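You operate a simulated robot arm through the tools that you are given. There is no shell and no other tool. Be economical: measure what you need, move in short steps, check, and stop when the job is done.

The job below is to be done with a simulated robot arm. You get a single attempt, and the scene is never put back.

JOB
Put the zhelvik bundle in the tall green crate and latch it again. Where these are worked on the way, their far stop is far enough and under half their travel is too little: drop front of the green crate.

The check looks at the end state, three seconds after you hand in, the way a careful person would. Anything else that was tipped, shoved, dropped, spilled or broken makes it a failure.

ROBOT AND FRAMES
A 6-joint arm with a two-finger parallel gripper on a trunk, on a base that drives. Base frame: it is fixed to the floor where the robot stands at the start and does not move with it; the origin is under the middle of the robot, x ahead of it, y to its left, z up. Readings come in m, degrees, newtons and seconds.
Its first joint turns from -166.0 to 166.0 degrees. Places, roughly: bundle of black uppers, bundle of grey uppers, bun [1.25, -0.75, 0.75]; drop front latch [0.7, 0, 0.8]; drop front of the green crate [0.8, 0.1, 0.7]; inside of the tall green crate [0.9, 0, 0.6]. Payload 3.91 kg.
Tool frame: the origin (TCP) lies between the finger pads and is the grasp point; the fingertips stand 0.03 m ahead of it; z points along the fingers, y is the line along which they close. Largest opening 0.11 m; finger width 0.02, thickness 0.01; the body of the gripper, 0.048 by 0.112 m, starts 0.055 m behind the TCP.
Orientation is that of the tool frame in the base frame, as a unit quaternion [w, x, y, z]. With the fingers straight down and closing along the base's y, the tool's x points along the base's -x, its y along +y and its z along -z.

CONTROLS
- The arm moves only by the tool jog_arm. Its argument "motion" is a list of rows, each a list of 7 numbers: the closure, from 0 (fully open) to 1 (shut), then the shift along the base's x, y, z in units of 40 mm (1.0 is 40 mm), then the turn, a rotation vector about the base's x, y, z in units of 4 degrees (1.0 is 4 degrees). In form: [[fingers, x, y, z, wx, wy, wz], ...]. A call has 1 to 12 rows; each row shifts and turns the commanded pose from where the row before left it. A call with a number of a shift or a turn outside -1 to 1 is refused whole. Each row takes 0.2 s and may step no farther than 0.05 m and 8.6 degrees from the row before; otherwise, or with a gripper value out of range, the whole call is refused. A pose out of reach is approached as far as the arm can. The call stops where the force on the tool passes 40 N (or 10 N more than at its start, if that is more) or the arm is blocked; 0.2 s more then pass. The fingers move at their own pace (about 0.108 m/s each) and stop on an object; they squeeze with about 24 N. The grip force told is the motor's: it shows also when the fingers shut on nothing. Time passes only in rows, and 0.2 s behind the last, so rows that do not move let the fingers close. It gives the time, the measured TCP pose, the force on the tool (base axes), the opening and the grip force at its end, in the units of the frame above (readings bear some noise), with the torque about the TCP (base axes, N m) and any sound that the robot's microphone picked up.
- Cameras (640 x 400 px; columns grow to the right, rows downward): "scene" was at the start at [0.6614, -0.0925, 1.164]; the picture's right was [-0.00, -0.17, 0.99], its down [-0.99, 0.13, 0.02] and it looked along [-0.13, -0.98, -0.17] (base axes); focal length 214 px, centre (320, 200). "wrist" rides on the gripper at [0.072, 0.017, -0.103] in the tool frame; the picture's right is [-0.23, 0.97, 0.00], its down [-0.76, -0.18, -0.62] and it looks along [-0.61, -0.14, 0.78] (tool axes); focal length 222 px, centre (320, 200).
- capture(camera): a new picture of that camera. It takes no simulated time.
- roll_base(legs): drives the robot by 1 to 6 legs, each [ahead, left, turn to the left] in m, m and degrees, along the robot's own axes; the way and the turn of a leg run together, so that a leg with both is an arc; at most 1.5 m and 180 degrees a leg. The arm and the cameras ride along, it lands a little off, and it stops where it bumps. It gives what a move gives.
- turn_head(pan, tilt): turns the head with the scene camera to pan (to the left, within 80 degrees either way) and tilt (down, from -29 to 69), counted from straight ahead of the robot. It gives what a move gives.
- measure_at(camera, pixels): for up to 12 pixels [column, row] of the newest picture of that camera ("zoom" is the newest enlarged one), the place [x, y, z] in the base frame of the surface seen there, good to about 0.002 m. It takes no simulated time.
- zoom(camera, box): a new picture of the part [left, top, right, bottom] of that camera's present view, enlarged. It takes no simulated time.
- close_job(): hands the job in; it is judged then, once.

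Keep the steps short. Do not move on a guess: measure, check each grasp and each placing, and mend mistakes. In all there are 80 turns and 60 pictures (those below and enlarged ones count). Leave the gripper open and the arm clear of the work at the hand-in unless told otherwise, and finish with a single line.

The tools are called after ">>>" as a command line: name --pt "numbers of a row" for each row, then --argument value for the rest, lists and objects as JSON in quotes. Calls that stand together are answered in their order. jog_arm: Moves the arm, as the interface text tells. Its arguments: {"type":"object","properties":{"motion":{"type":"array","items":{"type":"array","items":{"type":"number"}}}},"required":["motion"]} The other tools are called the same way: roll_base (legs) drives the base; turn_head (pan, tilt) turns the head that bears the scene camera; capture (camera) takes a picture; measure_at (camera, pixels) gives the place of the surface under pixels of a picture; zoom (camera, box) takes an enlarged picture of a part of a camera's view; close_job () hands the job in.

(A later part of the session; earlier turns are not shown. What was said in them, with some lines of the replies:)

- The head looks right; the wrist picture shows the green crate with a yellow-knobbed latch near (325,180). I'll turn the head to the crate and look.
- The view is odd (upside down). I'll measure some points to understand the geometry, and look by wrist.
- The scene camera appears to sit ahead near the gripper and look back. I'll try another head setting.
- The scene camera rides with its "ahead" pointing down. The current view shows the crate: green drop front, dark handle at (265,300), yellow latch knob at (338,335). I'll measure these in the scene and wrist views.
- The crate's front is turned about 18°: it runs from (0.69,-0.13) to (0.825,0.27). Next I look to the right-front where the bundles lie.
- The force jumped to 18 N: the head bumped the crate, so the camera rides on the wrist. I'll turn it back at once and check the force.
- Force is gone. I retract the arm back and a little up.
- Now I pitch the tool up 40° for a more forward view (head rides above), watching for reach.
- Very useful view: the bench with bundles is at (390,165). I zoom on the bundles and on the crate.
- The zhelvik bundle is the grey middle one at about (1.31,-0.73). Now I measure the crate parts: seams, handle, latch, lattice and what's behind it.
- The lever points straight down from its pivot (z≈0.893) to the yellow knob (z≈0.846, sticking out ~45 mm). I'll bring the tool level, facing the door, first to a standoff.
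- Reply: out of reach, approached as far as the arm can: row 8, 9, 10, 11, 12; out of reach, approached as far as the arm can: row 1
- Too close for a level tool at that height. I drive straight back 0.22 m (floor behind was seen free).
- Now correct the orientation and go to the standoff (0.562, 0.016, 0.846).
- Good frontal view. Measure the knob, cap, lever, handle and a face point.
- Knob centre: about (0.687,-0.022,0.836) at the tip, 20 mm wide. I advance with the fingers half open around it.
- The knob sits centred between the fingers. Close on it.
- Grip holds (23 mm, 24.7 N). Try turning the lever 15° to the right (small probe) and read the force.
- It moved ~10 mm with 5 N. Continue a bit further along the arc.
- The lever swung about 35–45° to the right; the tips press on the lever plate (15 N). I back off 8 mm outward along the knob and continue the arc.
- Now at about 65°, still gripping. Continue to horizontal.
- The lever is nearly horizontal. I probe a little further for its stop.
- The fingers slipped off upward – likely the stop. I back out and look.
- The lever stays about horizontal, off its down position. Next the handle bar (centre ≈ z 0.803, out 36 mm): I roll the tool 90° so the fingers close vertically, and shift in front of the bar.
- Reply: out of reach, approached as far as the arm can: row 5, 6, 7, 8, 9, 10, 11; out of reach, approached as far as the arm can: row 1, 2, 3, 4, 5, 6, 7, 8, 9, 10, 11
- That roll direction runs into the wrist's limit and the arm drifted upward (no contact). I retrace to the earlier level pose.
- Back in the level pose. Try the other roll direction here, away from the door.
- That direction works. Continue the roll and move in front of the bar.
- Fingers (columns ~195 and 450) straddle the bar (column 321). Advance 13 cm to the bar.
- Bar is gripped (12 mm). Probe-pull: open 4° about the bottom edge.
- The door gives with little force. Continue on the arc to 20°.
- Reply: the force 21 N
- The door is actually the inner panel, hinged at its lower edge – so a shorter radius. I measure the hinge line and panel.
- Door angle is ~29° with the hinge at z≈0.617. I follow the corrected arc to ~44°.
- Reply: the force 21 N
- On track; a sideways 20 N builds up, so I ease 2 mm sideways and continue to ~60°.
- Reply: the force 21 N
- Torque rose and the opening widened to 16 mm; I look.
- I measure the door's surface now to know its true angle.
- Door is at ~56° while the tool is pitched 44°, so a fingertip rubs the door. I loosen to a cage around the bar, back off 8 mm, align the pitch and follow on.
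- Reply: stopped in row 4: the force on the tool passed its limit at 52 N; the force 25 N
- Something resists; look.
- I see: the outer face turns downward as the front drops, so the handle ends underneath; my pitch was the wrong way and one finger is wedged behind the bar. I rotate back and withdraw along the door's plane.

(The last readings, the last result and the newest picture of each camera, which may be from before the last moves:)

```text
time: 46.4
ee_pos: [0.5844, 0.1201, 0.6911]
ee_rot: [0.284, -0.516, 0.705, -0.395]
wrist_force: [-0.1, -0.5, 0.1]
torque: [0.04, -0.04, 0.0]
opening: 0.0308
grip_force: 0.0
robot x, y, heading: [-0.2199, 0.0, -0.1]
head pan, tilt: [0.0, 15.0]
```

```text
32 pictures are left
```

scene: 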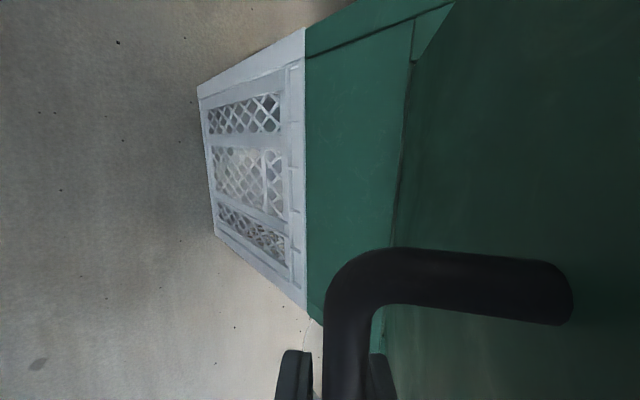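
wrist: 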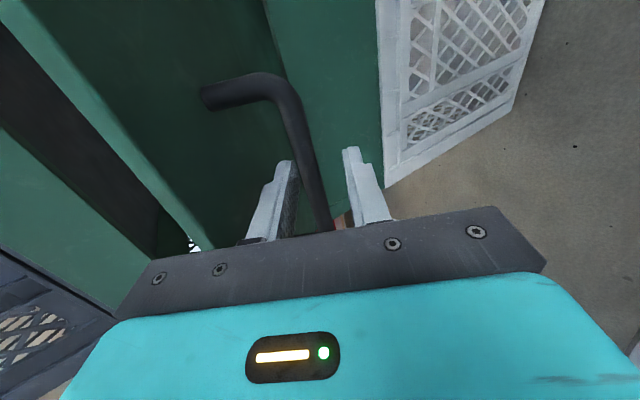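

Free of force. Withdraw along the tool axis.

>>> jog_arm --pt "0.72 -0.4 0.13 0.28 0 0 0" --pt "0.72 -0.59 0.19 0.42 0 0 0" --pt "0.72 -0.59 0.19 0.42 0 0 0" --pt "0.72 -0.59 0.19 0.42 0 0 0" --pt "0.72 -0.59 0.19 0.42 0 0 0" --pt "0.72 -0.4 0.13 0.6 0 0 0"

>>> capture --camera "scene"

```text
time: 47.8
ee_pos: [0.4598, 0.1627, 0.791]
ee_rot: [0.284, -0.517, 0.705, -0.394]
wrist_force: [-0.1, -0.4, -0.1]
torque: [-0.01, -0.01, -0.03]
opening: 0.0308
grip_force: 0.1
robot x, y, heading: [-0.2218, -0.0008, -0.0]
head pan, tilt: [0.0, 15.0]
```

```text
31 pictures are left
```

scene: 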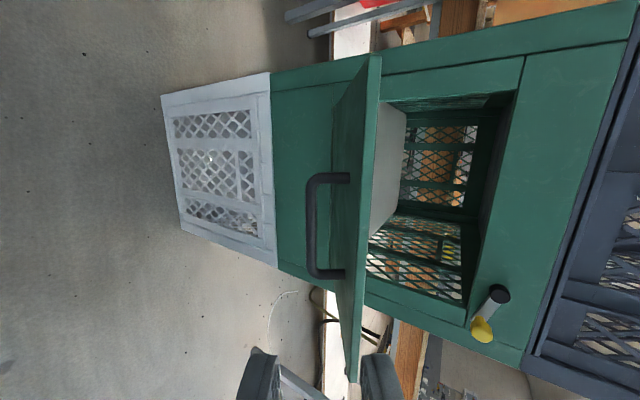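

The front stays at ~55°, the compartment is visible. Measure door edge and interior.

>>> measure_at --camera "scene" --pixels '[[378, 62], [350, 375], [350, 200], [385, 180], [382, 100], [520, 70], [470, 310], [480, 322], [440, 200], [425, 240], [510, 110], [365, 290]]'

```text
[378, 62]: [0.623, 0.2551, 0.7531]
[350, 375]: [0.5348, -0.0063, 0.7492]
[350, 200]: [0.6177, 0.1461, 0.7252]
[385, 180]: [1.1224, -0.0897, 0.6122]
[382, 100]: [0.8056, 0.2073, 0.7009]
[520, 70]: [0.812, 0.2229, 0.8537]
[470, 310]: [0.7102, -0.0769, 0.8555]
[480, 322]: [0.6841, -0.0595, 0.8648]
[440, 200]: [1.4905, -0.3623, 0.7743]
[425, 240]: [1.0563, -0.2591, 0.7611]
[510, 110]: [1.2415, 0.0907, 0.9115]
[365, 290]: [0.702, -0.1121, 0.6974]
```

Opening spans z 0.62–0.855. I now go above the ajar front with closed fingers, pitched ~60° down, to press it down from its inner side.

>>> jog_arm --pt "1 0 0 0.5 0.309 0.951 0" --pt "1 0 0 0.5 0.309 0.951 0" --pt "1 0 0 0.4 0.309 0.951 0" --pt "1 0 0 0.3 0.309 0.951 0" --pt "1 0.893 -0.29 0 0.309 0.951 0" --pt "1 0.893 -0.29 0 0.309 0.951 0" --pt "1 0.893 -0.29 0 0.155 0.475 0" --pt "1 0.893 -0.29 0 0 0 0" --pt "1 0 0 -0.8 0 0 0" --pt "1 0 0 -0.75 0 0 0"

>>> capture --camera "wrist"

```text
time: 50.0
ee_pos: [0.5993, 0.1131, 0.8009]
ee_rot: [0.161, -0.568, 0.775, -0.225]
wrist_force: [-0.9, -0.6, 0.0]
torque: [0.01, -0.02, -0.02]
opening: 0.0
grip_force: 23.8
robot x, y, heading: [-0.2261, -0.0011, 0.0]
head pan, tilt: [0.0, 15.0]
```

```text
30 pictures are left
```

wrist: 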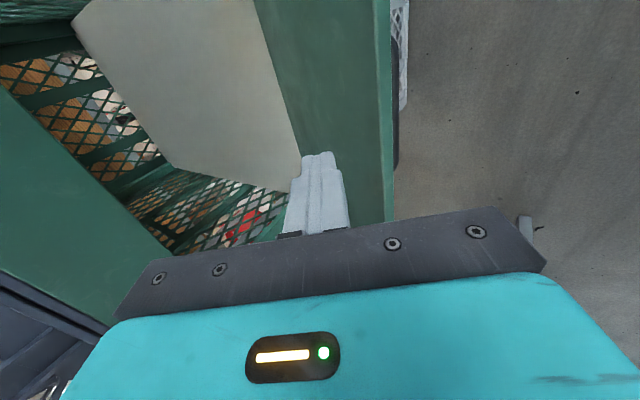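

Fingertips are above the inner face. Press down along the arc; the call halts at the stop by force.

>>> jog_arm --pt "1 0.14 -0.046 -0.88 0 0 0" --pt "1 -0.3 0.098 -0.49 0 0 0" --pt "1 -0.3 0.098 -0.49 0 0 0" --pt "1 -0.14 0.046 -0.39 0 0 0" --pt "1 -0.14 0.046 -0.39 0 0 0" --pt "1 -0.076 0.025 -0.41 0 0 0" --pt "1 -0.076 0.025 -0.3 0 0 0"

>>> capture --camera "wrist"

```text
time: 51.6
ee_pos: [0.566, 0.1257, 0.6657]
ee_rot: [0.162, -0.568, 0.775, -0.225]
wrist_force: [-0.2, -1.0, 0.4]
torque: [-0.02, -0.01, 0.0]
opening: 0.0001
grip_force: 24.2
robot x, y, heading: [-0.2236, -0.0026, 0.1]
head pan, tilt: [0.0, 15.0]
```

```text
29 pictures are left
```

wrist: 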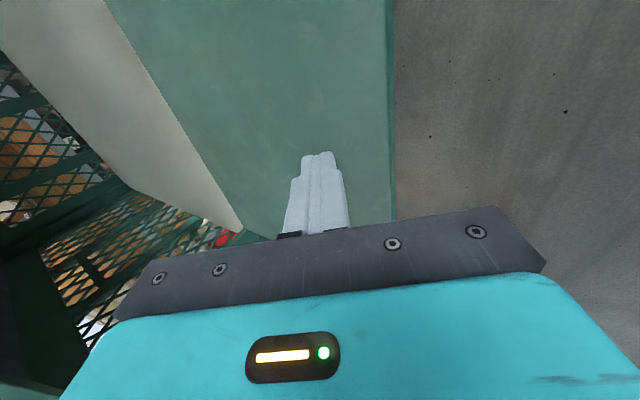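

It follows with no force. Keep going gently to find the stop.

>>> jog_arm --pt "1 0 0 -0.3 0 0 0" --pt "1 0 0 -0.3 0 0 0"

>>> measure_at --camera "wrist" --pixels '[[250, 50], [330, 50], [350, 120], [260, 120], [60, 60]]'

```text
time: 52.2
ee_pos: [0.5646, 0.1259, 0.6514]
ee_rot: [0.165, -0.567, 0.774, -0.227]
wrist_force: [-18.3, -1.7, 25.2]
torque: [-0.11, 0.36, -0.01]
opening: 0.0
grip_force: 24.1
robot x, y, heading: [-0.2245, 0.0012, 0.1]
head pan, tilt: [0.0, 15.0]
stopped in row 2: the force on the tool passed its limit at 57 N (the readings are from after the stop); the commanded pose is now the measured one
```

```text
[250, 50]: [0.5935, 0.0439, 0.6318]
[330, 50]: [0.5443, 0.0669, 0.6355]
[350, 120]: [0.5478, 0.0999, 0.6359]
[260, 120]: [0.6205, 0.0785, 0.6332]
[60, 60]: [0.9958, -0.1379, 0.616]
```

The front is at its far stop (inner face z≈0.635, level). Now raise and retract the arm, rolling back to a forward-down pose.

>>> jog_arm --pt "0.5 0 0 1 0 0 0" --pt "0.5 0 0 1 0 0 0" --pt "0.5 -0.3 -0.22 0.8 0.943 -0.318 -0.965" --pt "0.5 -0.3 -0.22 0.8 0.943 -0.318 -0.965" --pt "0.5 -0.3 -0.22 0.8 0.943 -0.318 -0.965" --pt "0.5 -0.3 -0.22 0.8 0.943 -0.318 -0.965" --pt "0.5 -0.3 -0.22 0.8 0.943 -0.318 -0.965"

>>> jog_arm --pt "0 -0.3 -0.22 0.7 0.943 -0.318 -0.965" --pt "0 -0.3 -0.22 0.7 0.943 -0.318 -0.965" --pt "0 -0.3 -0.22 0.7 0.943 -0.318 -0.965" --pt "0 -0.3 -0.22 0.7 0.943 -0.318 -0.965" --pt "0 -0.3 -0.22 0.7 0.943 -0.318 -0.965" --pt "0 -0.3 -0.22 0.7 0.943 -0.318 -0.965" --pt "0 -0.3 -0.22 0.7 0.943 -0.318 -0.965" --pt "0 -0.3 -0.22 0.6 0.943 -0.318 -0.965" --pt "0 -0.3 -0.22 0.6 0.943 -0.318 -0.965"

>>> turn_head --pan -30 --tilt 0

>>> capture --camera "scene"

```text
time: 53.8
ee_pos: [0.5067, 0.0829, 0.8903]
ee_rot: [0.256, -0.382, 0.875, -0.152]
wrist_force: [-0.6, -0.5, -0.3]
torque: [-0.04, -0.01, 0.02]
opening: 0.055
grip_force: 0.0
robot x, y, heading: [-0.2234, 0.0013, 0.4]
head pan, tilt: [0.0, 15.0]
```

```text
time: 55.8
ee_pos: [0.3979, 0.0012, 1.136]
ee_rot: [0.382, -0.002, 0.924, 0.001]
wrist_force: [1.1, 0.9, 0.1]
torque: [-0.02, 0.01, 0.02]
opening: 0.1101
grip_force: 0.1
robot x, y, heading: [-0.2244, 0.0009, 0.1]
head pan, tilt: [0.0, 15.0]
```

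```text
time: 56.8
ee_pos: [0.3974, 0.0004, 1.1352]
ee_rot: [0.382, -0.003, 0.924, 0.002]
wrist_force: [-0.8, -0.1, -0.6]
torque: [-0.04, -0.03, 0.02]
opening: 0.11
grip_force: 0.0
robot x, y, heading: [-0.2237, 0.0006, -0.0]
head pan, tilt: [-30.0, 0.0]
```

```text
28 pictures are left
```

scene: 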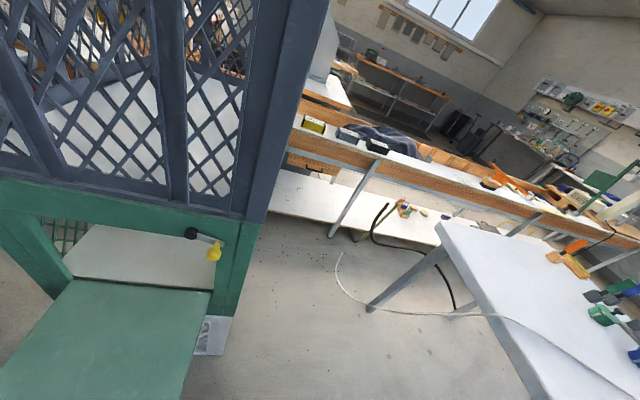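

Door is wide open. Measure table corner, cable, bench edge and legs to plan a driving path.

>>> measure_at --camera "scene" --pixels '[[437, 224], [530, 385], [368, 310], [338, 262], [350, 295], [400, 315], [332, 235], [275, 215], [380, 163], [300, 132], [500, 192], [222, 355]]'

>>> zoom --camera "scene" --box '[280, 100, 480, 225]'

```text
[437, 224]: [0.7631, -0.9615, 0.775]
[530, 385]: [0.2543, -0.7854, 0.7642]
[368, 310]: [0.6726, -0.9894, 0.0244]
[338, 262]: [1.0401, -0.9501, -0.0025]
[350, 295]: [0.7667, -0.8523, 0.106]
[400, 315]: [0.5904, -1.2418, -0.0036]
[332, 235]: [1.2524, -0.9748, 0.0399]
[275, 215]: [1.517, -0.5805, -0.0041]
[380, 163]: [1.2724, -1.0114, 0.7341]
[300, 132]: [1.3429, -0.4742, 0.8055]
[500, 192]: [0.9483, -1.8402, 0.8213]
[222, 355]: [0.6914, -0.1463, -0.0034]
```

```text
3.20 times, centred on (380, 162) of scene
```

zoom: 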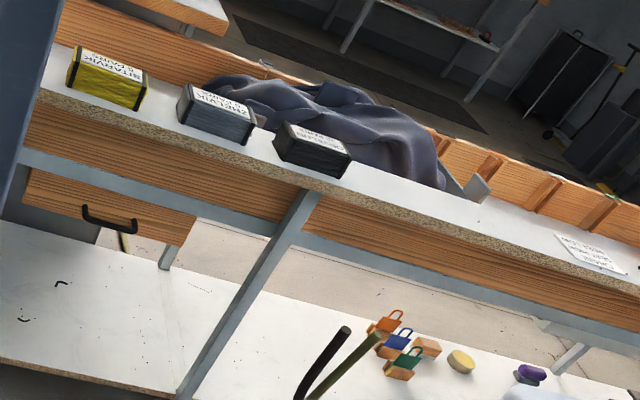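

Measure the zhelvik bundle's corners and its neighbours.

>>> measure_at --camera "zoom" --pixels '[[192, 86], [181, 118], [188, 97], [248, 142], [250, 122], [254, 108], [215, 115], [220, 100], [280, 125], [345, 175], [142, 92], [210, 160]]'

```text
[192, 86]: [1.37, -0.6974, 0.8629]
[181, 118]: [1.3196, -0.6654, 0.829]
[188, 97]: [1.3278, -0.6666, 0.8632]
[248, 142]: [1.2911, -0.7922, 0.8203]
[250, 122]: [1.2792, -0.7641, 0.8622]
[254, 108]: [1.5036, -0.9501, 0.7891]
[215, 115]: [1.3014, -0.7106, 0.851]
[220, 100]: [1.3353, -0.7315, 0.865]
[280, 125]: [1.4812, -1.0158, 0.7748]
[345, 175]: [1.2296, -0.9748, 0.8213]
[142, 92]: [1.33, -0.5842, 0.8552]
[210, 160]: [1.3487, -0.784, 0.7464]
```

Zhelvik ≈ 0.13 m long along the bench, top z≈0.863, bench top ≈0.745. I drive via (0.1,-0.42) to (0.55,-0.48), heading -17°, keeping clear of crate, cable and table.

>>> roll_base --legs '[[0.32, -0.42, 0], [0, 0, -17], [0.448, 0.074, 0]]'

>>> turn_head --pan 0 --tilt 0

>>> capture --camera "scene"

```text
time: 63.1
ee_pos: [1.1375, -0.6509, 1.1372]
ee_rot: [0.379, 0.135, 0.914, -0.056]
wrist_force: [-0.1, 1.3, 0.2]
torque: [-0.02, 0.02, -0.01]
opening: 0.1102
grip_force: 0.1
robot x, y, heading: [0.5451, -0.4707, -16.8]
head pan, tilt: [-30.0, 0.0]
```

```text
time: 64.0
ee_pos: [1.1364, -0.651, 1.1367]
ee_rot: [0.378, 0.137, 0.914, -0.057]
wrist_force: [-0.9, -0.6, 0.6]
torque: [-0.01, 0.03, -0.01]
opening: 0.1101
grip_force: 0.2
robot x, y, heading: [0.5424, -0.4682, -17.2]
head pan, tilt: [0.0, 0.0]
```

```text
26 pictures are left
```

scene: 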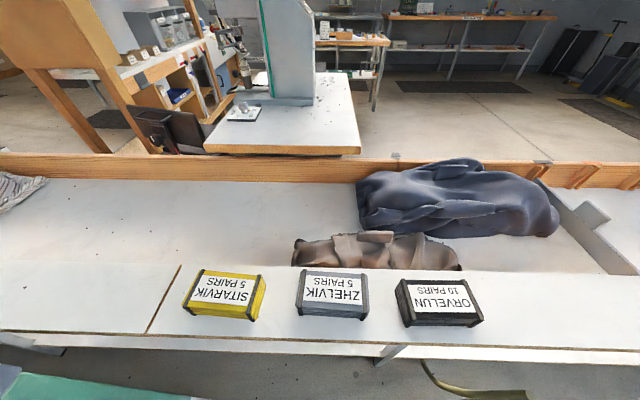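

Clear view: ZHELVIK in the middle at (334,293). Measure its corners and the brown thing behind.

>>> zoom --camera "scene" --box '[270, 230, 430, 330]'

>>> measure_at --camera "scene" --pixels '[[305, 269], [367, 275], [297, 302], [362, 306], [298, 314], [366, 319], [330, 310], [335, 290], [330, 262], [384, 268], [280, 290], [330, 330]]'

```text
4.00 times, centred on (350, 280) of scene
```

zoom: 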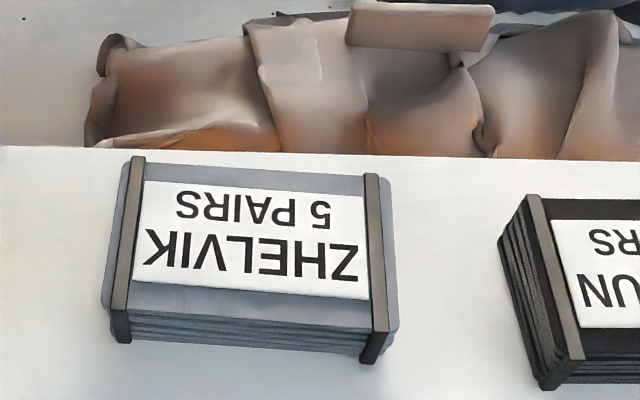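

```text
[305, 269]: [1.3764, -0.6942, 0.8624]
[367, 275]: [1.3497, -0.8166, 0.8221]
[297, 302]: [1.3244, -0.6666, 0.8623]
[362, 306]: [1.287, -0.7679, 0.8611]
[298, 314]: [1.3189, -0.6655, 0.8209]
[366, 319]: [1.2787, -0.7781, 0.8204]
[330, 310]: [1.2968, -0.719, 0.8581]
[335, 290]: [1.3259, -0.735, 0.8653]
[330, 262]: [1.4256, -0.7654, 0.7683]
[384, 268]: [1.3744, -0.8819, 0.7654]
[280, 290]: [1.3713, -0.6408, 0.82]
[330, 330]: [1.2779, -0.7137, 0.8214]
```

The bundle is a flat pack (z 0.82–0.862) on the bench's front ledge. I measure its edges more finely.

>>> measure_at --camera "zoom" --pixels '[[138, 162], [374, 180], [118, 310], [380, 332], [250, 176], [250, 315], [122, 230], [388, 250], [250, 345], [250, 158], [100, 230], [405, 250]]'

>>> capture --camera "wrist"

```text
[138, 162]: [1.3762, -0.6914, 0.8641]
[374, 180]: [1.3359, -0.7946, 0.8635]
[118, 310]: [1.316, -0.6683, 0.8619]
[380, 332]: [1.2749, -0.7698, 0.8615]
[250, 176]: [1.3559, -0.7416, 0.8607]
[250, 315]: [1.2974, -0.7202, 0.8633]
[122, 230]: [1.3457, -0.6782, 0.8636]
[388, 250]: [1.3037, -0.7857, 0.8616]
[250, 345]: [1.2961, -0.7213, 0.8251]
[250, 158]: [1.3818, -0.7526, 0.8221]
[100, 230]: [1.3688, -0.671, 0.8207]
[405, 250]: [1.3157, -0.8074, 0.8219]
```

```text
24 pictures are left
```

wrist: 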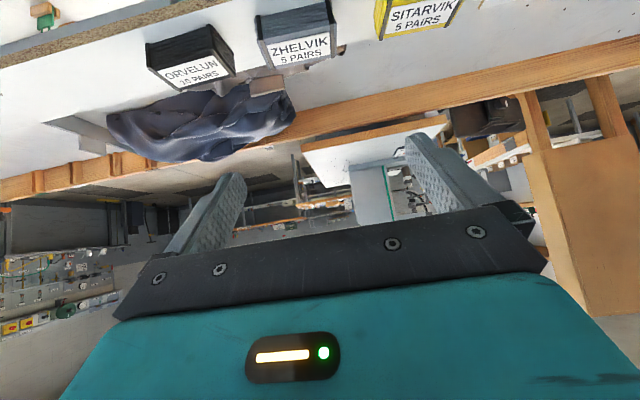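

Bundle centre (1.326,-0.731), ~0.118 × 0.068 m, long axis turned 21° from y. I bring the tool straight down above it with fingers closing across the short side.

>>> jog_arm --pt "0 0.1 -0.04 0 -0.256 0.5275 0.967" --pt "0 0.1 -0.04 0 -0.256 0.5275 0.967" --pt "0 0.1 -0.04 0 -0.256 0.5275 0.967" --pt "0 0.1 -0.04 0 -0.256 0.5275 0.967" --pt "0 0.1 -0.04 0 -0.256 0.5275 0.967" --pt "0 0.1 -0.04 0 -0.256 0.5275 0.967" --pt "0 0.1 -0.04 0 -0.256 0.5275 0.967" --pt "0 0.1 -0.04 0 -0.256 0.5275 0.967" --pt "0 0.1 -0.04 0 -0.256 0.5275 0.967" --pt "0 0.1 -0.04 0 -0.256 0.5275 0.967" --pt "0 0.1 -0.04 0 -0.256 0.5275 0.967"

>>> jog_arm --pt "0 0.3635 -0.156 -0.39 -0.256 0.5275 0.967" --pt "0 0.3635 -0.156 -0.39 -0.256 0.5275 0.967" --pt "0 0.3635 -0.156 -0.39 -0.256 0.5275 0.967" --pt "0 0.3635 -0.156 -0.39 -0.256 0.5275 0.967" --pt "0 0.3635 -0.156 -0.39 -0.256 0.5275 0.967" --pt "0 0.3635 -0.156 -0.39 -0.256 0.5275 0.967" --pt "0 0.3635 -0.156 -0.39 -0.256 0.5275 0.967" --pt "0 0.3635 -0.156 -0.39 -0.256 0.5275 0.967" --pt "0 0.3635 -0.156 -0.39 -0.256 0.5275 0.967" --pt "0 0.3635 -0.156 -0.39 -0.256 0.5275 0.967"

```text
time: 66.4
ee_pos: [1.1806, -0.6701, 1.1364]
ee_rot: [0.196, -0.254, 0.947, -0.027]
wrist_force: [0.0, -0.3, -0.5]
torque: [0.0, 0.0, 0.01]
opening: 0.1096
grip_force: 0.1
robot x, y, heading: [0.5425, -0.4714, -17.0]
head pan, tilt: [0.0, 0.0]
```

```text
time: 68.6
ee_pos: [1.3252, -0.732, 0.981]
ee_rot: [-0.001, -0.568, 0.823, 0.002]
wrist_force: [-0.3, 0.1, 0.7]
torque: [0.03, 0.0, 0.0]
opening: 0.1099
grip_force: 0.1
robot x, y, heading: [0.5437, -0.4701, -17.1]
head pan, tilt: [0.0, 0.0]
```

Perfect pose. Check with the wrist and scene views before descending.

>>> capture --camera "wrist"

>>> capture --camera "scene"

```text
23 pictures are left
```

wrist: 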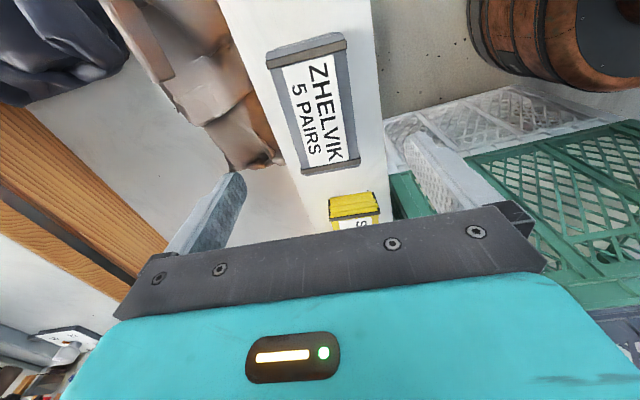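

```text
22 pictures are left
```

scene: 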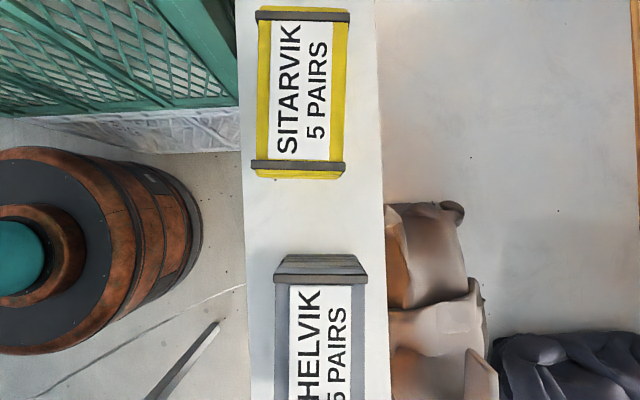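

Aligned. Descend 12.3 cm and close.

>>> jog_arm --pt "0 0 0 -0.8 0 0 0" --pt "0 0 0 -0.8 0 0 0" --pt "0 0 0 -0.8 0 0 0" --pt "0 0 0 -0.675 0 0 0" --pt "1 0 0 0 0 0 0" --pt "1 0 0 0 0 0 0" --pt "1 0 0 0 0 0 0"

>>> capture --camera "wrist"

```text
time: 70.2
ee_pos: [1.3269, -0.7328, 0.8567]
ee_rot: [0.0, -0.567, 0.824, 0.003]
wrist_force: [-1.9, 0.1, 2.6]
torque: [-0.02, -0.15, -0.05]
opening: 0.069
grip_force: 23.9
robot x, y, heading: [0.5489, -0.4714, -17.1]
head pan, tilt: [0.0, 0.0]
```

```text
21 pictures are left
```

wrist: 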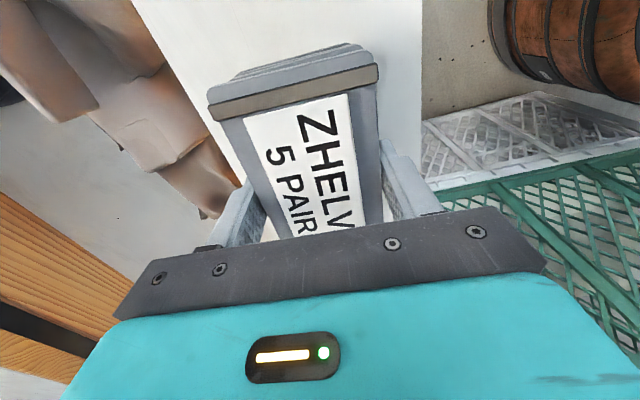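

Gripped at 69 mm. Lift straight up 16 cm and check the weight and grip.

>>> jog_arm --pt "1 0 0 0.5 0 0 0" --pt "1 0 0 0.8 0 0 0" --pt "1 0 0 0.9 0 0 0" --pt "1 0 0 0.9 0 0 0" --pt "1 0 0 0.9 0 0 0"

```text
time: 71.4
ee_pos: [1.3282, -0.7313, 1.0129]
ee_rot: [-0.001, -0.566, 0.824, 0.002]
wrist_force: [0.3, -0.6, -2.7]
torque: [0.02, 0.04, -0.02]
opening: 0.069
grip_force: 24.0
robot x, y, heading: [0.5435, -0.4716, -17.1]
head pan, tilt: [0.0, 0.0]
```

Bundle held (2.7 N weight). Retract the arm toward the robot.

>>> jog_arm --pt "1 -0.5 0.15 0.1 0 0 0" --pt "1 -0.95 0.29 0 0 0 0" --pt "1 -0.95 0.29 0 0 0 0" --pt "1 -0.95 0.29 0 0 0 0" --pt "1 -0.95 0.29 0 0 0 0" --pt "1 -0.95 0.29 0 0 0 0" --pt "1 -0.95 0.29 0 0 0 0" --pt "1 -0.5 0.15 0 0 0 0"

>>> roll_base --legs '[[-0.448, -0.074, 0], [0, 0, 17.1], [-0.22, 0, 0], [0, 0.42, 0]]'

>>> capture --camera "wrist"

```text
time: 73.2
ee_pos: [1.0563, -0.6495, 1.021]
ee_rot: [-0.002, -0.567, 0.823, 0.002]
wrist_force: [0.4, -0.3, -3.1]
torque: [0.0, 0.02, 0.01]
opening: 0.0688
grip_force: 24.2
robot x, y, heading: [0.5465, -0.4666, -17.1]
head pan, tilt: [0.0, 0.0]
```

```text
time: 80.4
ee_pos: [0.4034, -0.0093, 1.022]
ee_rot: [-0.001, -0.691, 0.723, 0.002]
wrist_force: [-0.2, -0.2, -3.6]
torque: [0.0, -0.03, 0.0]
opening: 0.0686
grip_force: 23.6
robot x, y, heading: [-0.1387, -0.001, 1.4]
head pan, tilt: [0.0, 0.0]
```

```text
20 pictures are left
```

wrist: 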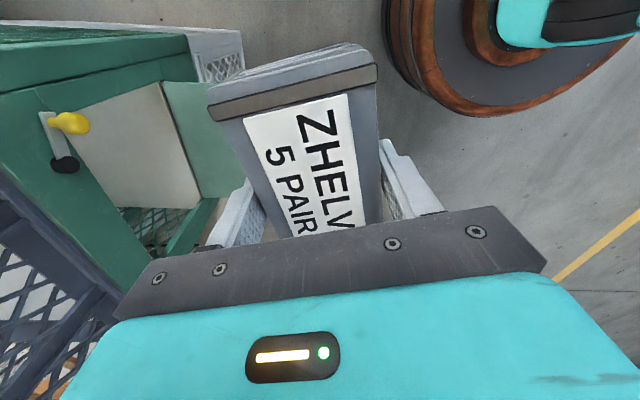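

Still held. Turn the tool to the crate's angle and move above the open front near the opening.

>>> jog_arm --pt "1 0.844 0.319 -0.4 0 0 -0.48" --pt "1 0.844 0.319 -0.4 0 0 -0.48" --pt "1 0.844 0.319 -0.4 0 0 -0.48" --pt "1 0.844 0.319 -0.4 0 0 -0.48" --pt "1 0.844 0.319 -0.4 0 0 -0.48" --pt "1 0.844 0.319 -0.4 0 0 -0.48" --pt "1 0.844 0.319 -0.4 0 0 -0.48" --pt "1 0.844 0.319 -0.4 0 0 -0.48" --pt "1 0 0 -0.84 0 0 0" --pt "1 0 0 -0.84 0 0 0" --pt "1 0 0 -0.84 0 0 0" --pt "1 0 0 -0.84 0 0 0"

>>> capture --camera "wrist"

```text
time: 83.0
ee_pos: [0.6729, 0.0936, 0.7586]
ee_rot: [-0.001, -0.587, 0.809, 0.001]
wrist_force: [0.1, 0.3, -2.7]
torque: [0.04, -0.03, 0.0]
opening: 0.0688
grip_force: 23.9
robot x, y, heading: [-0.1384, 0.0023, 1.1]
head pan, tilt: [0.0, 0.0]
```

```text
19 pictures are left
```

wrist: 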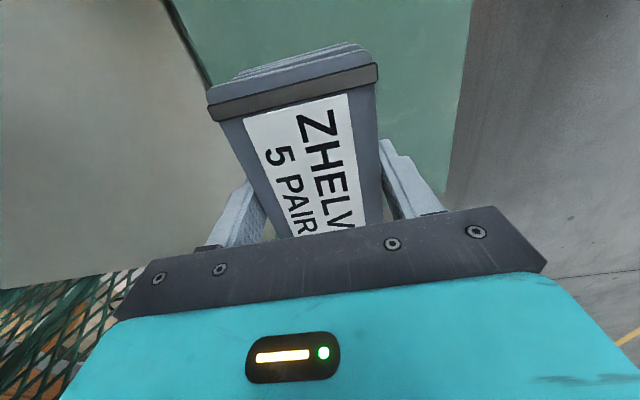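

Over the front next to the sill. Lower 8.3 cm onto it, watching force.

>>> jog_arm --pt "1 0 0 -0.8 0 0 0" --pt "1 0 0 -0.8 0 0 0" --pt "1 0 0 -0.3 0 0 0" --pt "1 0 0 -0.1 0 0 0" --pt "1 0 0 -0.07 0 0 0"

```text
time: 84.2
ee_pos: [0.6734, 0.0917, 0.6765]
ee_rot: [-0.002, -0.587, 0.809, 0.002]
wrist_force: [0.4, -1.1, -3.5]
torque: [0.02, -0.02, -0.02]
opening: 0.0687
grip_force: 24.1
robot x, y, heading: [-0.1363, -0.0013, 1.1]
head pan, tilt: [0.0, 0.0]
```

Not touching yet; two more small steps.

>>> jog_arm --pt "1 0 0 -0.1 0 0 0" --pt "1 0 0 -0.05 0 0 0"

```text
time: 84.8
ee_pos: [0.6744, 0.0923, 0.6709]
ee_rot: [-0.001, -0.587, 0.809, 0.002]
wrist_force: [0.0, -0.6, -2.6]
torque: [0.0, 0.0, -0.03]
opening: 0.0689
grip_force: 23.8
robot x, y, heading: [-0.1375, 0.002, 1.2]
head pan, tilt: [0.0, 0.0]
```

>>> jog_arm --pt "1 0 0 -0.08 0 0 0" --pt "1 0 0 -0.06 0 0 0"

```text
time: 85.4
ee_pos: [0.6731, 0.0928, 0.6635]
ee_rot: [-0.001, -0.588, 0.809, 0.002]
wrist_force: [0.2, 0.0, -3.3]
torque: [0.03, 0.05, 0.01]
opening: 0.0691
grip_force: 24.3
robot x, y, heading: [-0.1385, -0.0014, 1.1]
head pan, tilt: [0.0, 0.0]
```

Still no contact though it should be close; I look and measure the surface.

>>> capture --camera "wrist"

>>> measure_at --camera "wrist" --pixels '[[300, 20], [430, 100], [180, 20], [400, 140], [300, 70], [290, 85], [330, 60], [150, 100]]'

```text
18 pictures are left
```

wrist: 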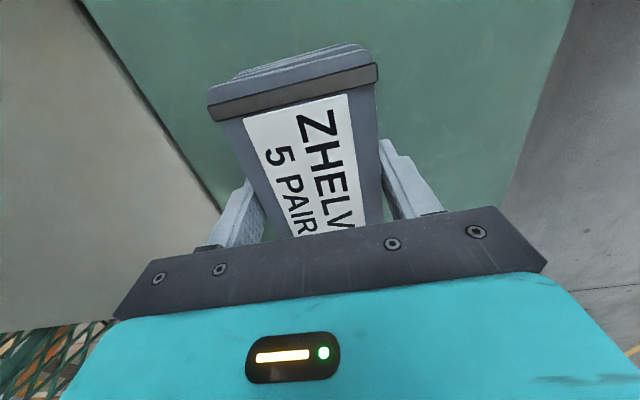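

```text
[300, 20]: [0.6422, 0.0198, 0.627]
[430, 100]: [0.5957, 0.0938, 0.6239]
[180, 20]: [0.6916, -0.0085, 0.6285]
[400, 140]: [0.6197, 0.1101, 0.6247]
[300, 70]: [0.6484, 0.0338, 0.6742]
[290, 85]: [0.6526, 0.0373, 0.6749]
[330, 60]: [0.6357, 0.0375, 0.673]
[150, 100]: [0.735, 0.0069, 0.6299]
```

Surface at ~0.627, bundle bottom ~0.632. Lower 4 mm more and release.

>>> jog_arm --pt "1 0 0 -0.05 0 0 0" --pt "1 0 0 -0.04 0 0 0"

```text
time: 86.0
ee_pos: [0.6721, 0.0925, 0.662]
ee_rot: [-0.001, -0.588, 0.809, 0.002]
wrist_force: [-0.1, 0.3, -2.5]
torque: [0.02, 0.02, 0.0]
opening: 0.0688
grip_force: 24.4
robot x, y, heading: [-0.1388, 0.0011, 1.4]
head pan, tilt: [0.0, 0.0]
```

A few mm gap at most: open the fingers gently and rise.

>>> jog_arm --pt "0.2 0 0 0 0 0 0" --pt "0.1 0 0 0 0 0 0" --pt "0.1 0 0 0.5 0 0 0" --pt "0.1 0 0 0.8 0 0 0" --pt "0.1 0 0 0.9 0 0 0" --pt "0.1 0 0 0.9 0 0 0"

>>> capture --camera "wrist"

```text
time: 87.4
ee_pos: [0.671, 0.0935, 0.7869]
ee_rot: [-0.002, -0.588, 0.809, 0.003]
wrist_force: [0.1, -0.2, -1.4]
torque: [-0.04, 0.04, -0.02]
opening: 0.099
grip_force: 0.0
robot x, y, heading: [-0.1376, 0.0047, 1.3]
head pan, tilt: [0.0, 0.0]
```

```text
17 pictures are left
```

wrist: 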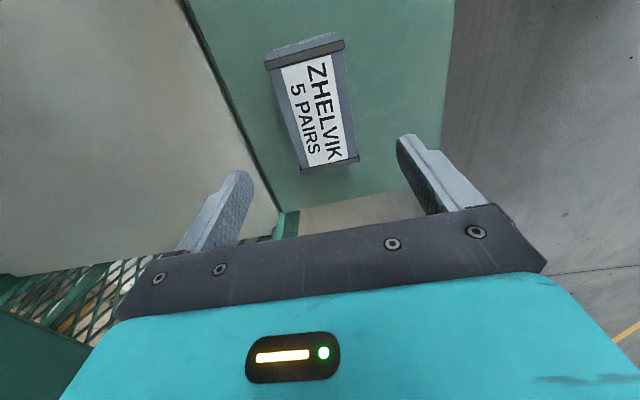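

Bundle lies on the open front by the sill. I pitch the tool to 40° (head stays to the side) with fingers shut, back off outward, then come down behind the bundle.

>>> jog_arm --pt "1 -0.311 0.101 0 -0.322 -0.99 0" --pt "1 -0.311 0.101 0 -0.322 -0.99 0" --pt "1 -0.311 0.101 0 -0.322 -0.99 0" --pt "1 -0.311 0.101 0 -0.322 -0.99 0" --pt "1 -0.311 0.101 0 -0.322 -0.99 0" --pt "1 -0.311 0.101 0 -0.322 -0.99 0" --pt "1 -0.311 0.101 0 -0.322 -0.99 0" --pt "1 -0.311 0.101 0 -0.322 -0.99 0" --pt "1 -0.311 0.101 0 -0.322 -0.99 0" --pt "1 -0.311 0.101 0 -0.322 -0.99 0" --pt "1 -0.311 0.101 0 -0.322 -0.99 0" --pt "1 -0.311 0.101 0 -0.322 -0.99 0"

>>> jog_arm --pt "1 0.357 -0.116 -0.77 0 0 0" --pt "1 0.357 -0.116 -0.77 0 0 0" --pt "1 0.357 -0.116 -0.77 0 0 0" --pt "1 0.257 -0.084 -0.77 0 0 0"

>>> capture --camera "scene"

```text
time: 90.0
ee_pos: [0.5262, 0.1407, 0.7826]
ee_rot: [0.247, -0.533, 0.735, -0.339]
wrist_force: [-0.5, 0.5, 0.3]
torque: [0.0, 0.0, 0.03]
opening: 0.0001
grip_force: 24.2
robot x, y, heading: [-0.1395, 0.0019, 1.2]
head pan, tilt: [0.0, 0.0]
```

```text
time: 91.0
ee_pos: [0.5754, 0.1239, 0.6629]
ee_rot: [0.248, -0.533, 0.734, -0.34]
wrist_force: [0.6, 0.2, 0.7]
torque: [0.0, -0.01, 0.01]
opening: 0.0
grip_force: 23.7
robot x, y, heading: [-0.1395, 0.0078, 1.2]
head pan, tilt: [0.0, 0.0]
```

```text
16 pictures are left
```

scene: 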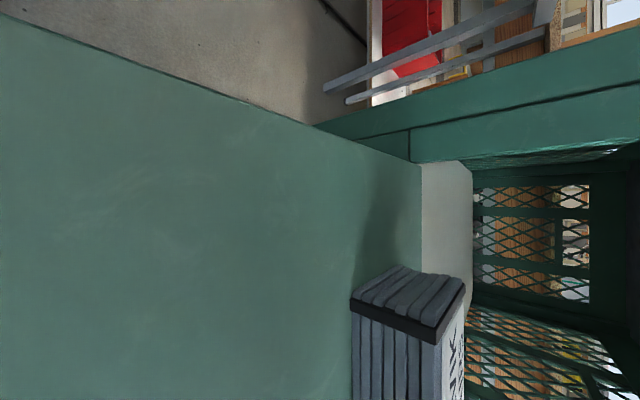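

Lined up behind the bundle. Push inward 15 cm, then look.

>>> jog_arm --pt "1 0.666 -0.216 0 0 0 0" --pt "1 0.666 -0.216 0 0 0 0" --pt "1 0.666 -0.216 0 0 0 0" --pt "1 0.666 -0.216 0 0 0 0" --pt "1 0.666 -0.216 0 0 0 0"

>>> capture --camera "scene"

```text
time: 92.2
ee_pos: [0.713, 0.0826, 0.6633]
ee_rot: [0.247, -0.533, 0.735, -0.34]
wrist_force: [0.4, 0.5, 0.8]
torque: [0.03, 0.0, -0.04]
opening: 0.0004
grip_force: 23.8
robot x, y, heading: [-0.1396, 0.0051, 1.3]
head pan, tilt: [0.0, 0.0]
```

```text
15 pictures are left
```

scene: 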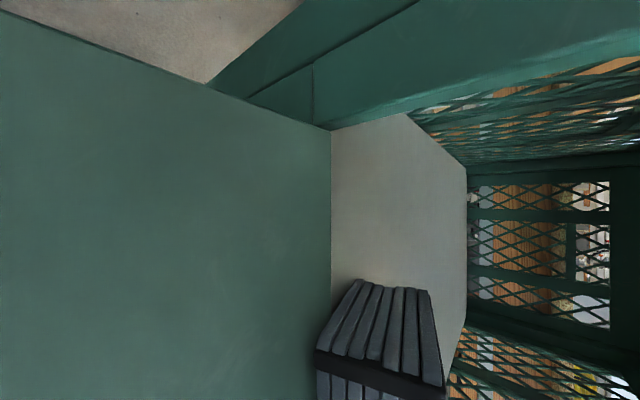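

Sliding well onto the inner floor. Push 11 cm further.

>>> jog_arm --pt "1 0.666 -0.216 0 0 0 0" --pt "1 0.666 -0.216 0 0 0 0" --pt "1 0.666 -0.216 0 0 0 0" --pt "1 0.666 -0.216 0 0 0 0"

>>> capture --camera "scene"

```text
time: 93.2
ee_pos: [0.8201, 0.0458, 0.6602]
ee_rot: [0.246, -0.533, 0.734, -0.34]
wrist_force: [0.9, 0.4, 1.3]
torque: [-0.01, 0.02, 0.01]
opening: 0.0001
grip_force: 23.6
robot x, y, heading: [-0.1435, 0.0023, 1.3]
head pan, tilt: [0.0, 0.0]
```

```text
14 pictures are left
```

scene: 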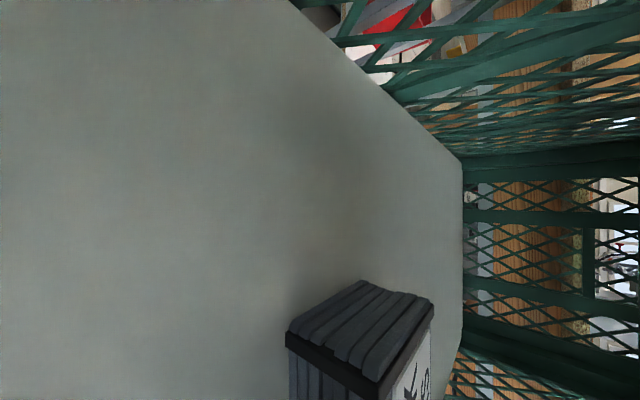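

The bundle is inside, its front corner ~8 cm past the sill. Withdraw straight out.

>>> jog_arm --pt "1 -0.7 0.227 0.1 0 0 0" --pt "1 -0.8 0.26 0.1 0 0 0" --pt "1 -0.8 0.26 0.1 0 0 0" --pt "1 -0.8 0.26 0.1 0 0 0" --pt "1 -0.8 0.26 0.1 0 0 0" --pt "1 -0.8 0.26 0.1 0 0 0" --pt "1 -0.8 0.26 0.1 0 0 0" --pt "1 -0.8 0.26 0.1 0 0 0"

>>> roll_base --legs '[[-0.14, 0, -1.3]]'

>>> capture --camera "scene"

```text
time: 95.0
ee_pos: [0.5613, 0.1318, 0.6957]
ee_rot: [0.247, -0.533, 0.734, -0.34]
wrist_force: [-0.3, -0.1, -0.6]
torque: [0.01, 0.04, -0.01]
opening: 0.0
grip_force: 23.8
robot x, y, heading: [-0.1356, -0.001, 1.1]
head pan, tilt: [0.0, 0.0]
```

```text
time: 96.4
ee_pos: [0.4251, 0.1126, 0.6956]
ee_rot: [0.243, -0.524, 0.741, -0.343]
wrist_force: [0.7, -0.6, -0.2]
torque: [-0.03, 0.01, -0.02]
opening: 0.0001
grip_force: 24.0
robot x, y, heading: [-0.2788, 0.0016, -0.3]
head pan, tilt: [0.0, 0.0]
```

```text
13 pictures are left
```

scene: 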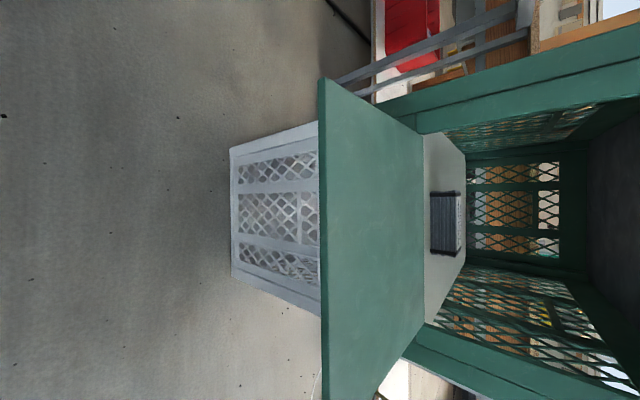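

The bundle lies flat in the middle of the compartment. Now to close: level the tool and go below the front's outer edge, left of the handle (τ≈0.395), still outside it.

>>> jog_arm --pt "1 0.1 0.378 -0.3 -0.309 -0.951 0" --pt "1 0.1 0.378 -0.3 -0.309 -0.951 0" --pt "1 0.1 0.378 -0.3 -0.309 -0.951 0" --pt "1 0.1 0.378 -0.3 -0.309 -0.951 0" --pt "1 0.1 0.378 -0.3 -0.309 -0.951 0" --pt "1 0.1 0.378 -0.3 -0.309 -0.951 0" --pt "1 0.1 0.378 -0.3 -0.309 -0.951 0" --pt "1 0.1 0.378 -0.3 -0.309 -0.951 0" --pt "1 0.1 0.378 -0.3 -0.309 -0.951 0" --pt "1 0.1 0.378 -0.3 -0.309 -0.951 0"

>>> capture --camera "scene"

```text
time: 98.6
ee_pos: [0.4654, 0.2637, 0.578]
ee_rot: [0.413, -0.406, 0.581, -0.572]
wrist_force: [1.0, -0.5, 0.0]
torque: [0.03, 0.05, -0.03]
opening: 0.0
grip_force: 24.4
robot x, y, heading: [-0.2826, -0.0015, -0.4]
head pan, tilt: [0.0, 0.0]
```

```text
12 pictures are left
```

scene: 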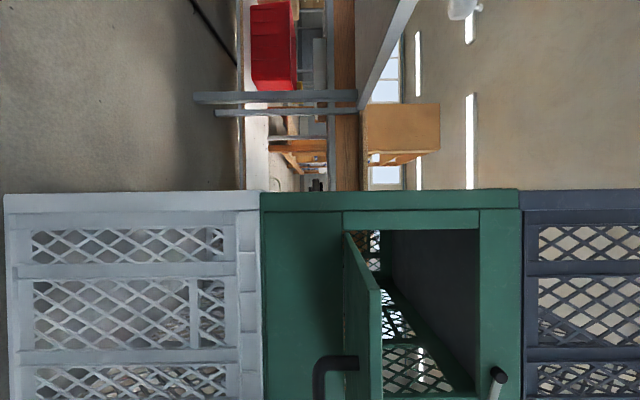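

Measure the front's outer edge and underside here.

>>> measure_at --camera "scene" --pixels '[[372, 275], [362, 300], [376, 320], [350, 250], [358, 320], [318, 390], [335, 362]]'

```text
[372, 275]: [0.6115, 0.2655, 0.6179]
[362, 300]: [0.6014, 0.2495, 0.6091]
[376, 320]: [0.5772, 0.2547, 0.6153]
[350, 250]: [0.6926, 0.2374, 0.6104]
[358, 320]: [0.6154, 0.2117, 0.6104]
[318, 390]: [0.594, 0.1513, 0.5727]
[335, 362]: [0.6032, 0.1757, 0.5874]
```

Underside at z≈0.609, edge at 0.232 out. Slide the fingers beneath and start lifting along the arc to ~50°.

>>> jog_arm --pt "1 0.719 -0.234 0 0 0 0" --pt "1 0.719 -0.234 0 0 0 0" --pt "1 0.719 -0.234 0 0 0 0" --pt "1 0.719 -0.234 0 0 0 0" --pt "1 0 0 0.72 0 0 0" --pt "1 0.07 -0.02 0.825 0 0 0" --pt "1 0.204 -0.066 0.8 0 0 0" --pt "1 0.333 -0.108 0.75 0 0 0" --pt "1 0.452 -0.147 0.675 0 0 0"

>>> capture --camera "scene"

```text
time: 100.6
ee_pos: [0.6207, 0.2106, 0.728]
ee_rot: [0.413, -0.407, 0.581, -0.571]
wrist_force: [-0.5, 0.4, -0.8]
torque: [-0.01, -0.02, -0.02]
opening: 0.0001
grip_force: 24.2
robot x, y, heading: [-0.2812, -0.0003, -0.1]
head pan, tilt: [0.0, 0.0]
```

```text
11 pictures are left
```

scene: 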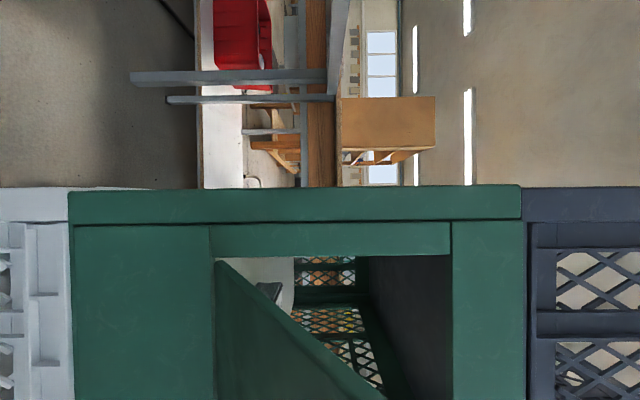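

The front is rising with the finger. Continue the arc to closed.

>>> jog_arm --pt "1 0.556 -0.181 0.59 0 0 0" --pt "1 0.644 -0.209 0.475 0 0 0" --pt "1 0.713 -0.232 0.35 0 0 0" --pt "1 0.761 -0.247 0.21 0 0 0" --pt "1 0.6 -0.195 0.075 0 0 0"

>>> capture --camera "scene"

```text
time: 101.8
ee_pos: [0.754, 0.1694, 0.7949]
ee_rot: [0.413, -0.407, 0.581, -0.572]
wrist_force: [-1.4, 1.0, -1.1]
torque: [0.0, 0.02, 0.04]
opening: 0.0
grip_force: 24.0
robot x, y, heading: [-0.278, 0.0002, -0.6]
head pan, tilt: [0.0, 0.0]
```

```text
10 pictures are left
```

scene: 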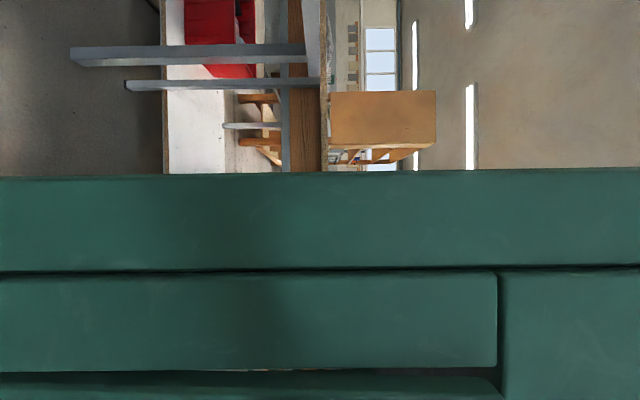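

Nearly shut (tip ~7 mm out). Press in gently to the stop.

>>> jog_arm --pt "1 0.12 -0.039 0 0 0 0" --pt "1 0.12 -0.039 0 0 0 0" --pt "1 0.12 -0.039 0 0 0 0"

```text
time: 102.6
ee_pos: [0.7631, 0.1702, 0.7949]
ee_rot: [0.413, -0.409, 0.58, -0.571]
wrist_force: [-14.0, 0.0, 5.4]
torque: [-0.01, -0.18, -0.01]
opening: 0.0003
grip_force: 23.9
robot x, y, heading: [-0.2806, 0.0017, 0.2]
head pan, tilt: [0.0, 0.0]
stopped in row 3: the force on the tool passed its limit at 44 N (the readings are from after the stop); the commanded pose is now the measured one
```

Fully closed against its stop. Back away and check the door and lever.

>>> jog_arm --pt "1 -0.7 0.227 0 0 0 0" --pt "0.5 -0.8 0.26 0.4 0 0 0" --pt "0.5 -0.8 0.26 0.4 0 0 0" --pt "0.5 -0.4 -0.7 0.4 0 0 0" --pt "0.5 -0.2 -0.9 0.4 0 0 0" --pt "0.5 -0.2 -0.9 0.4 0 0 0" --pt "0.5 -0.2 -0.9 0.1 0 0 0" --pt "0.5 -0.2 -0.9 0 0 0 0"

>>> capture --camera "scene"

```text
time: 104.4
ee_pos: [0.6274, 0.0272, 0.8807]
ee_rot: [0.414, -0.409, 0.58, -0.57]
wrist_force: [0.2, -0.2, -1.1]
torque: [-0.03, -0.03, -0.01]
opening: 0.055
grip_force: 0.0
robot x, y, heading: [-0.2798, 0.0004, 0.1]
head pan, tilt: [0.0, 0.0]
```

```text
9 pictures are left
```

scene: 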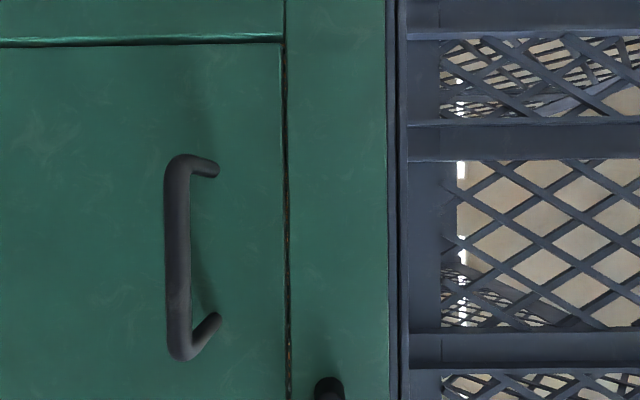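

Door is shut flush. Move right in front of the knob and view it with the head tilted.

>>> jog_arm --pt "0.5 -0.4 -0.9 0 0 0 0" --pt "0.5 -0.4 -0.9 0 0 0 0"

>>> turn_head --pan 0 --tilt 30

>>> capture --camera "scene"

```text
time: 105.0
ee_pos: [0.5967, -0.0462, 0.8799]
ee_rot: [0.413, -0.409, 0.581, -0.57]
wrist_force: [0.0, 0.6, -0.2]
torque: [0.0, 0.01, -0.02]
opening: 0.055
grip_force: 0.0
robot x, y, heading: [-0.2827, -0.0028, -0.3]
head pan, tilt: [0.0, 0.0]
```

```text
time: 105.9
ee_pos: [0.5968, -0.046, 0.8801]
ee_rot: [0.413, -0.409, 0.58, -0.57]
wrist_force: [-0.2, -0.7, 0.7]
torque: [-0.02, 0.01, 0.01]
opening: 0.0549
grip_force: 0.0
robot x, y, heading: [-0.2814, -0.0041, -0.3]
head pan, tilt: [0.0, 30.0]
```

```text
8 pictures are left
```

scene: 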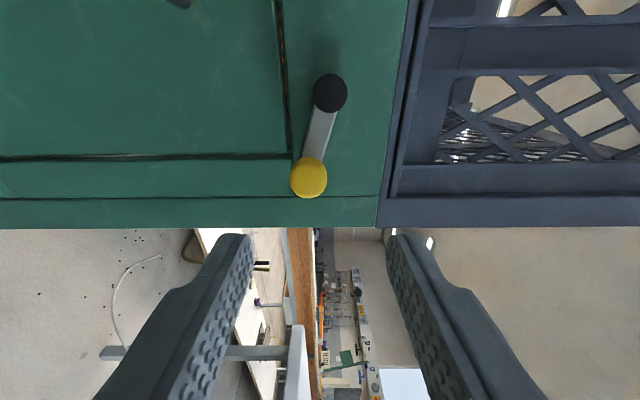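

Measure the knob.

>>> measure_at --camera "scene" --pixels '[[308, 178], [296, 178], [320, 178], [309, 165], [308, 192], [330, 92], [318, 130]]'

```text
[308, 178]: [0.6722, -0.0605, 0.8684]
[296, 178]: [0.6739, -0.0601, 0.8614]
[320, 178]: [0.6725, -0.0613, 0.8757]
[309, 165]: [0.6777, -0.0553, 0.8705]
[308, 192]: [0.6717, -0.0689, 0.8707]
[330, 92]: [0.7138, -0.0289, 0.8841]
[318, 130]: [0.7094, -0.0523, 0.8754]
```

Knob centre at τ≈0.150, z≈0.869. Advance to it and close.

>>> jog_arm --pt "0.5 0.07 0.22 -0.275 0 0 0" --pt "0.5 0.555 -0.18 0 0 0 0" --pt "0.5 0.555 -0.18 0 0 0 0" --pt "0.5 0.555 -0.18 0 0 0 0" --pt "1 0 0 0 0 0 0" --pt "1 0 0 0 0 0 0" --pt "1 0 0 0 0 0 0"

```text
time: 107.5
ee_pos: [0.6619, -0.0584, 0.8686]
ee_rot: [0.414, -0.409, 0.58, -0.57]
wrist_force: [3.6, 1.5, 1.4]
torque: [-0.05, 0.0, 0.15]
opening: 0.0232
grip_force: 24.2
robot x, y, heading: [-0.2762, -0.0007, -0.1]
head pan, tilt: [0.0, 30.0]
```

Gripped. Swing the lever down along its arc.

>>> jog_arm --pt "1 0.054 0.166 -0.28 0 0 0" --pt "1 0.07 0.214 -0.21 0 0 0" --pt "1 0.084 0.259 -0.14 0 0 0"

```text
time: 108.3
ee_pos: [0.6719, -0.0342, 0.8445]
ee_rot: [0.413, -0.408, 0.581, -0.57]
wrist_force: [-1.3, -0.3, 2.9]
torque: [0.07, -0.03, 0.3]
opening: 0.0233
grip_force: 24.1
robot x, y, heading: [-0.2796, 0.0003, -0.1]
head pan, tilt: [0.0, 30.0]
```

Going smoothly; finish to straight down, and a touch more to seat it.

>>> jog_arm --pt "1 0.093 0.285 -0.1 0 0 0" --pt "1 0.04 0.12 -0.02 0 0 0" --pt "1 0.02 0.06 0 0 0 0"

>>> capture --camera "scene"

```text
time: 109.1
ee_pos: [0.6783, -0.0143, 0.838]
ee_rot: [0.414, -0.408, 0.581, -0.57]
wrist_force: [1.5, -6.0, 3.9]
torque: [0.18, -0.14, -0.2]
opening: 0.0233
grip_force: 24.2
robot x, y, heading: [-0.2771, -0.0003, -0.3]
head pan, tilt: [0.0, 30.0]
```

```text
7 pictures are left
5 turns are left
```

scene: 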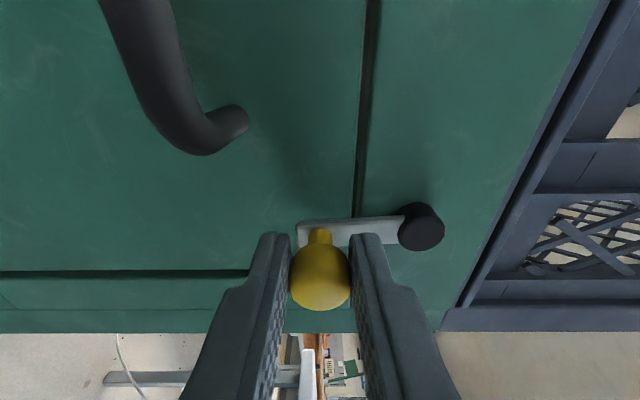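

The lever points straight down over the front's seam, at its stop. Only 5 turns left: open and back straight out.

>>> jog_arm --pt "0.5 0 0 0 0 0 0" --pt "0.5 0 0 0 0 0 0" --pt "0.5 -0.7 0.227 0 0 0 0" --pt "0.5 -0.8 0.26 0 0 0 0" --pt "0.3 -0.8 0.26 0 0 0 0" --pt "0 -0.8 0.26 0.3 0 0 0" --pt "0 -0.8 0.26 0.3 0 0 0"

>>> capture --camera "scene"

```text
time: 110.7
ee_pos: [0.5236, 0.0362, 0.8617]
ee_rot: [0.414, -0.408, 0.581, -0.57]
wrist_force: [0.8, 0.8, -1.2]
torque: [0.01, -0.01, 0.0]
opening: 0.11
grip_force: 0.0
robot x, y, heading: [-0.2776, 0.0014, -0.3]
head pan, tilt: [0.0, 30.0]
```

```text
6 pictures are left
4 turns are left
```

scene: 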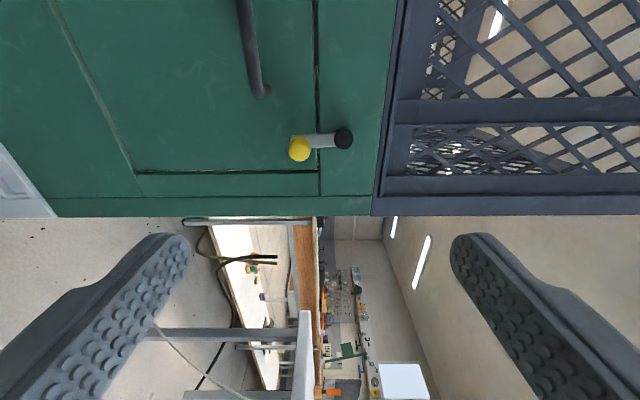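

The front is shut flush, the lever is down across its top edge as at the start, the bundle is inside, the gripper is open and clear. Handing in.

>>> close_job

```text
The job is handed in.
```

The zhelvik bundle is inside the tall green crate, and the drop front is closed and latched again. On the way, the camera head bumped the crate once at about 18 N; I turned it back at once and saw no sign of damage.
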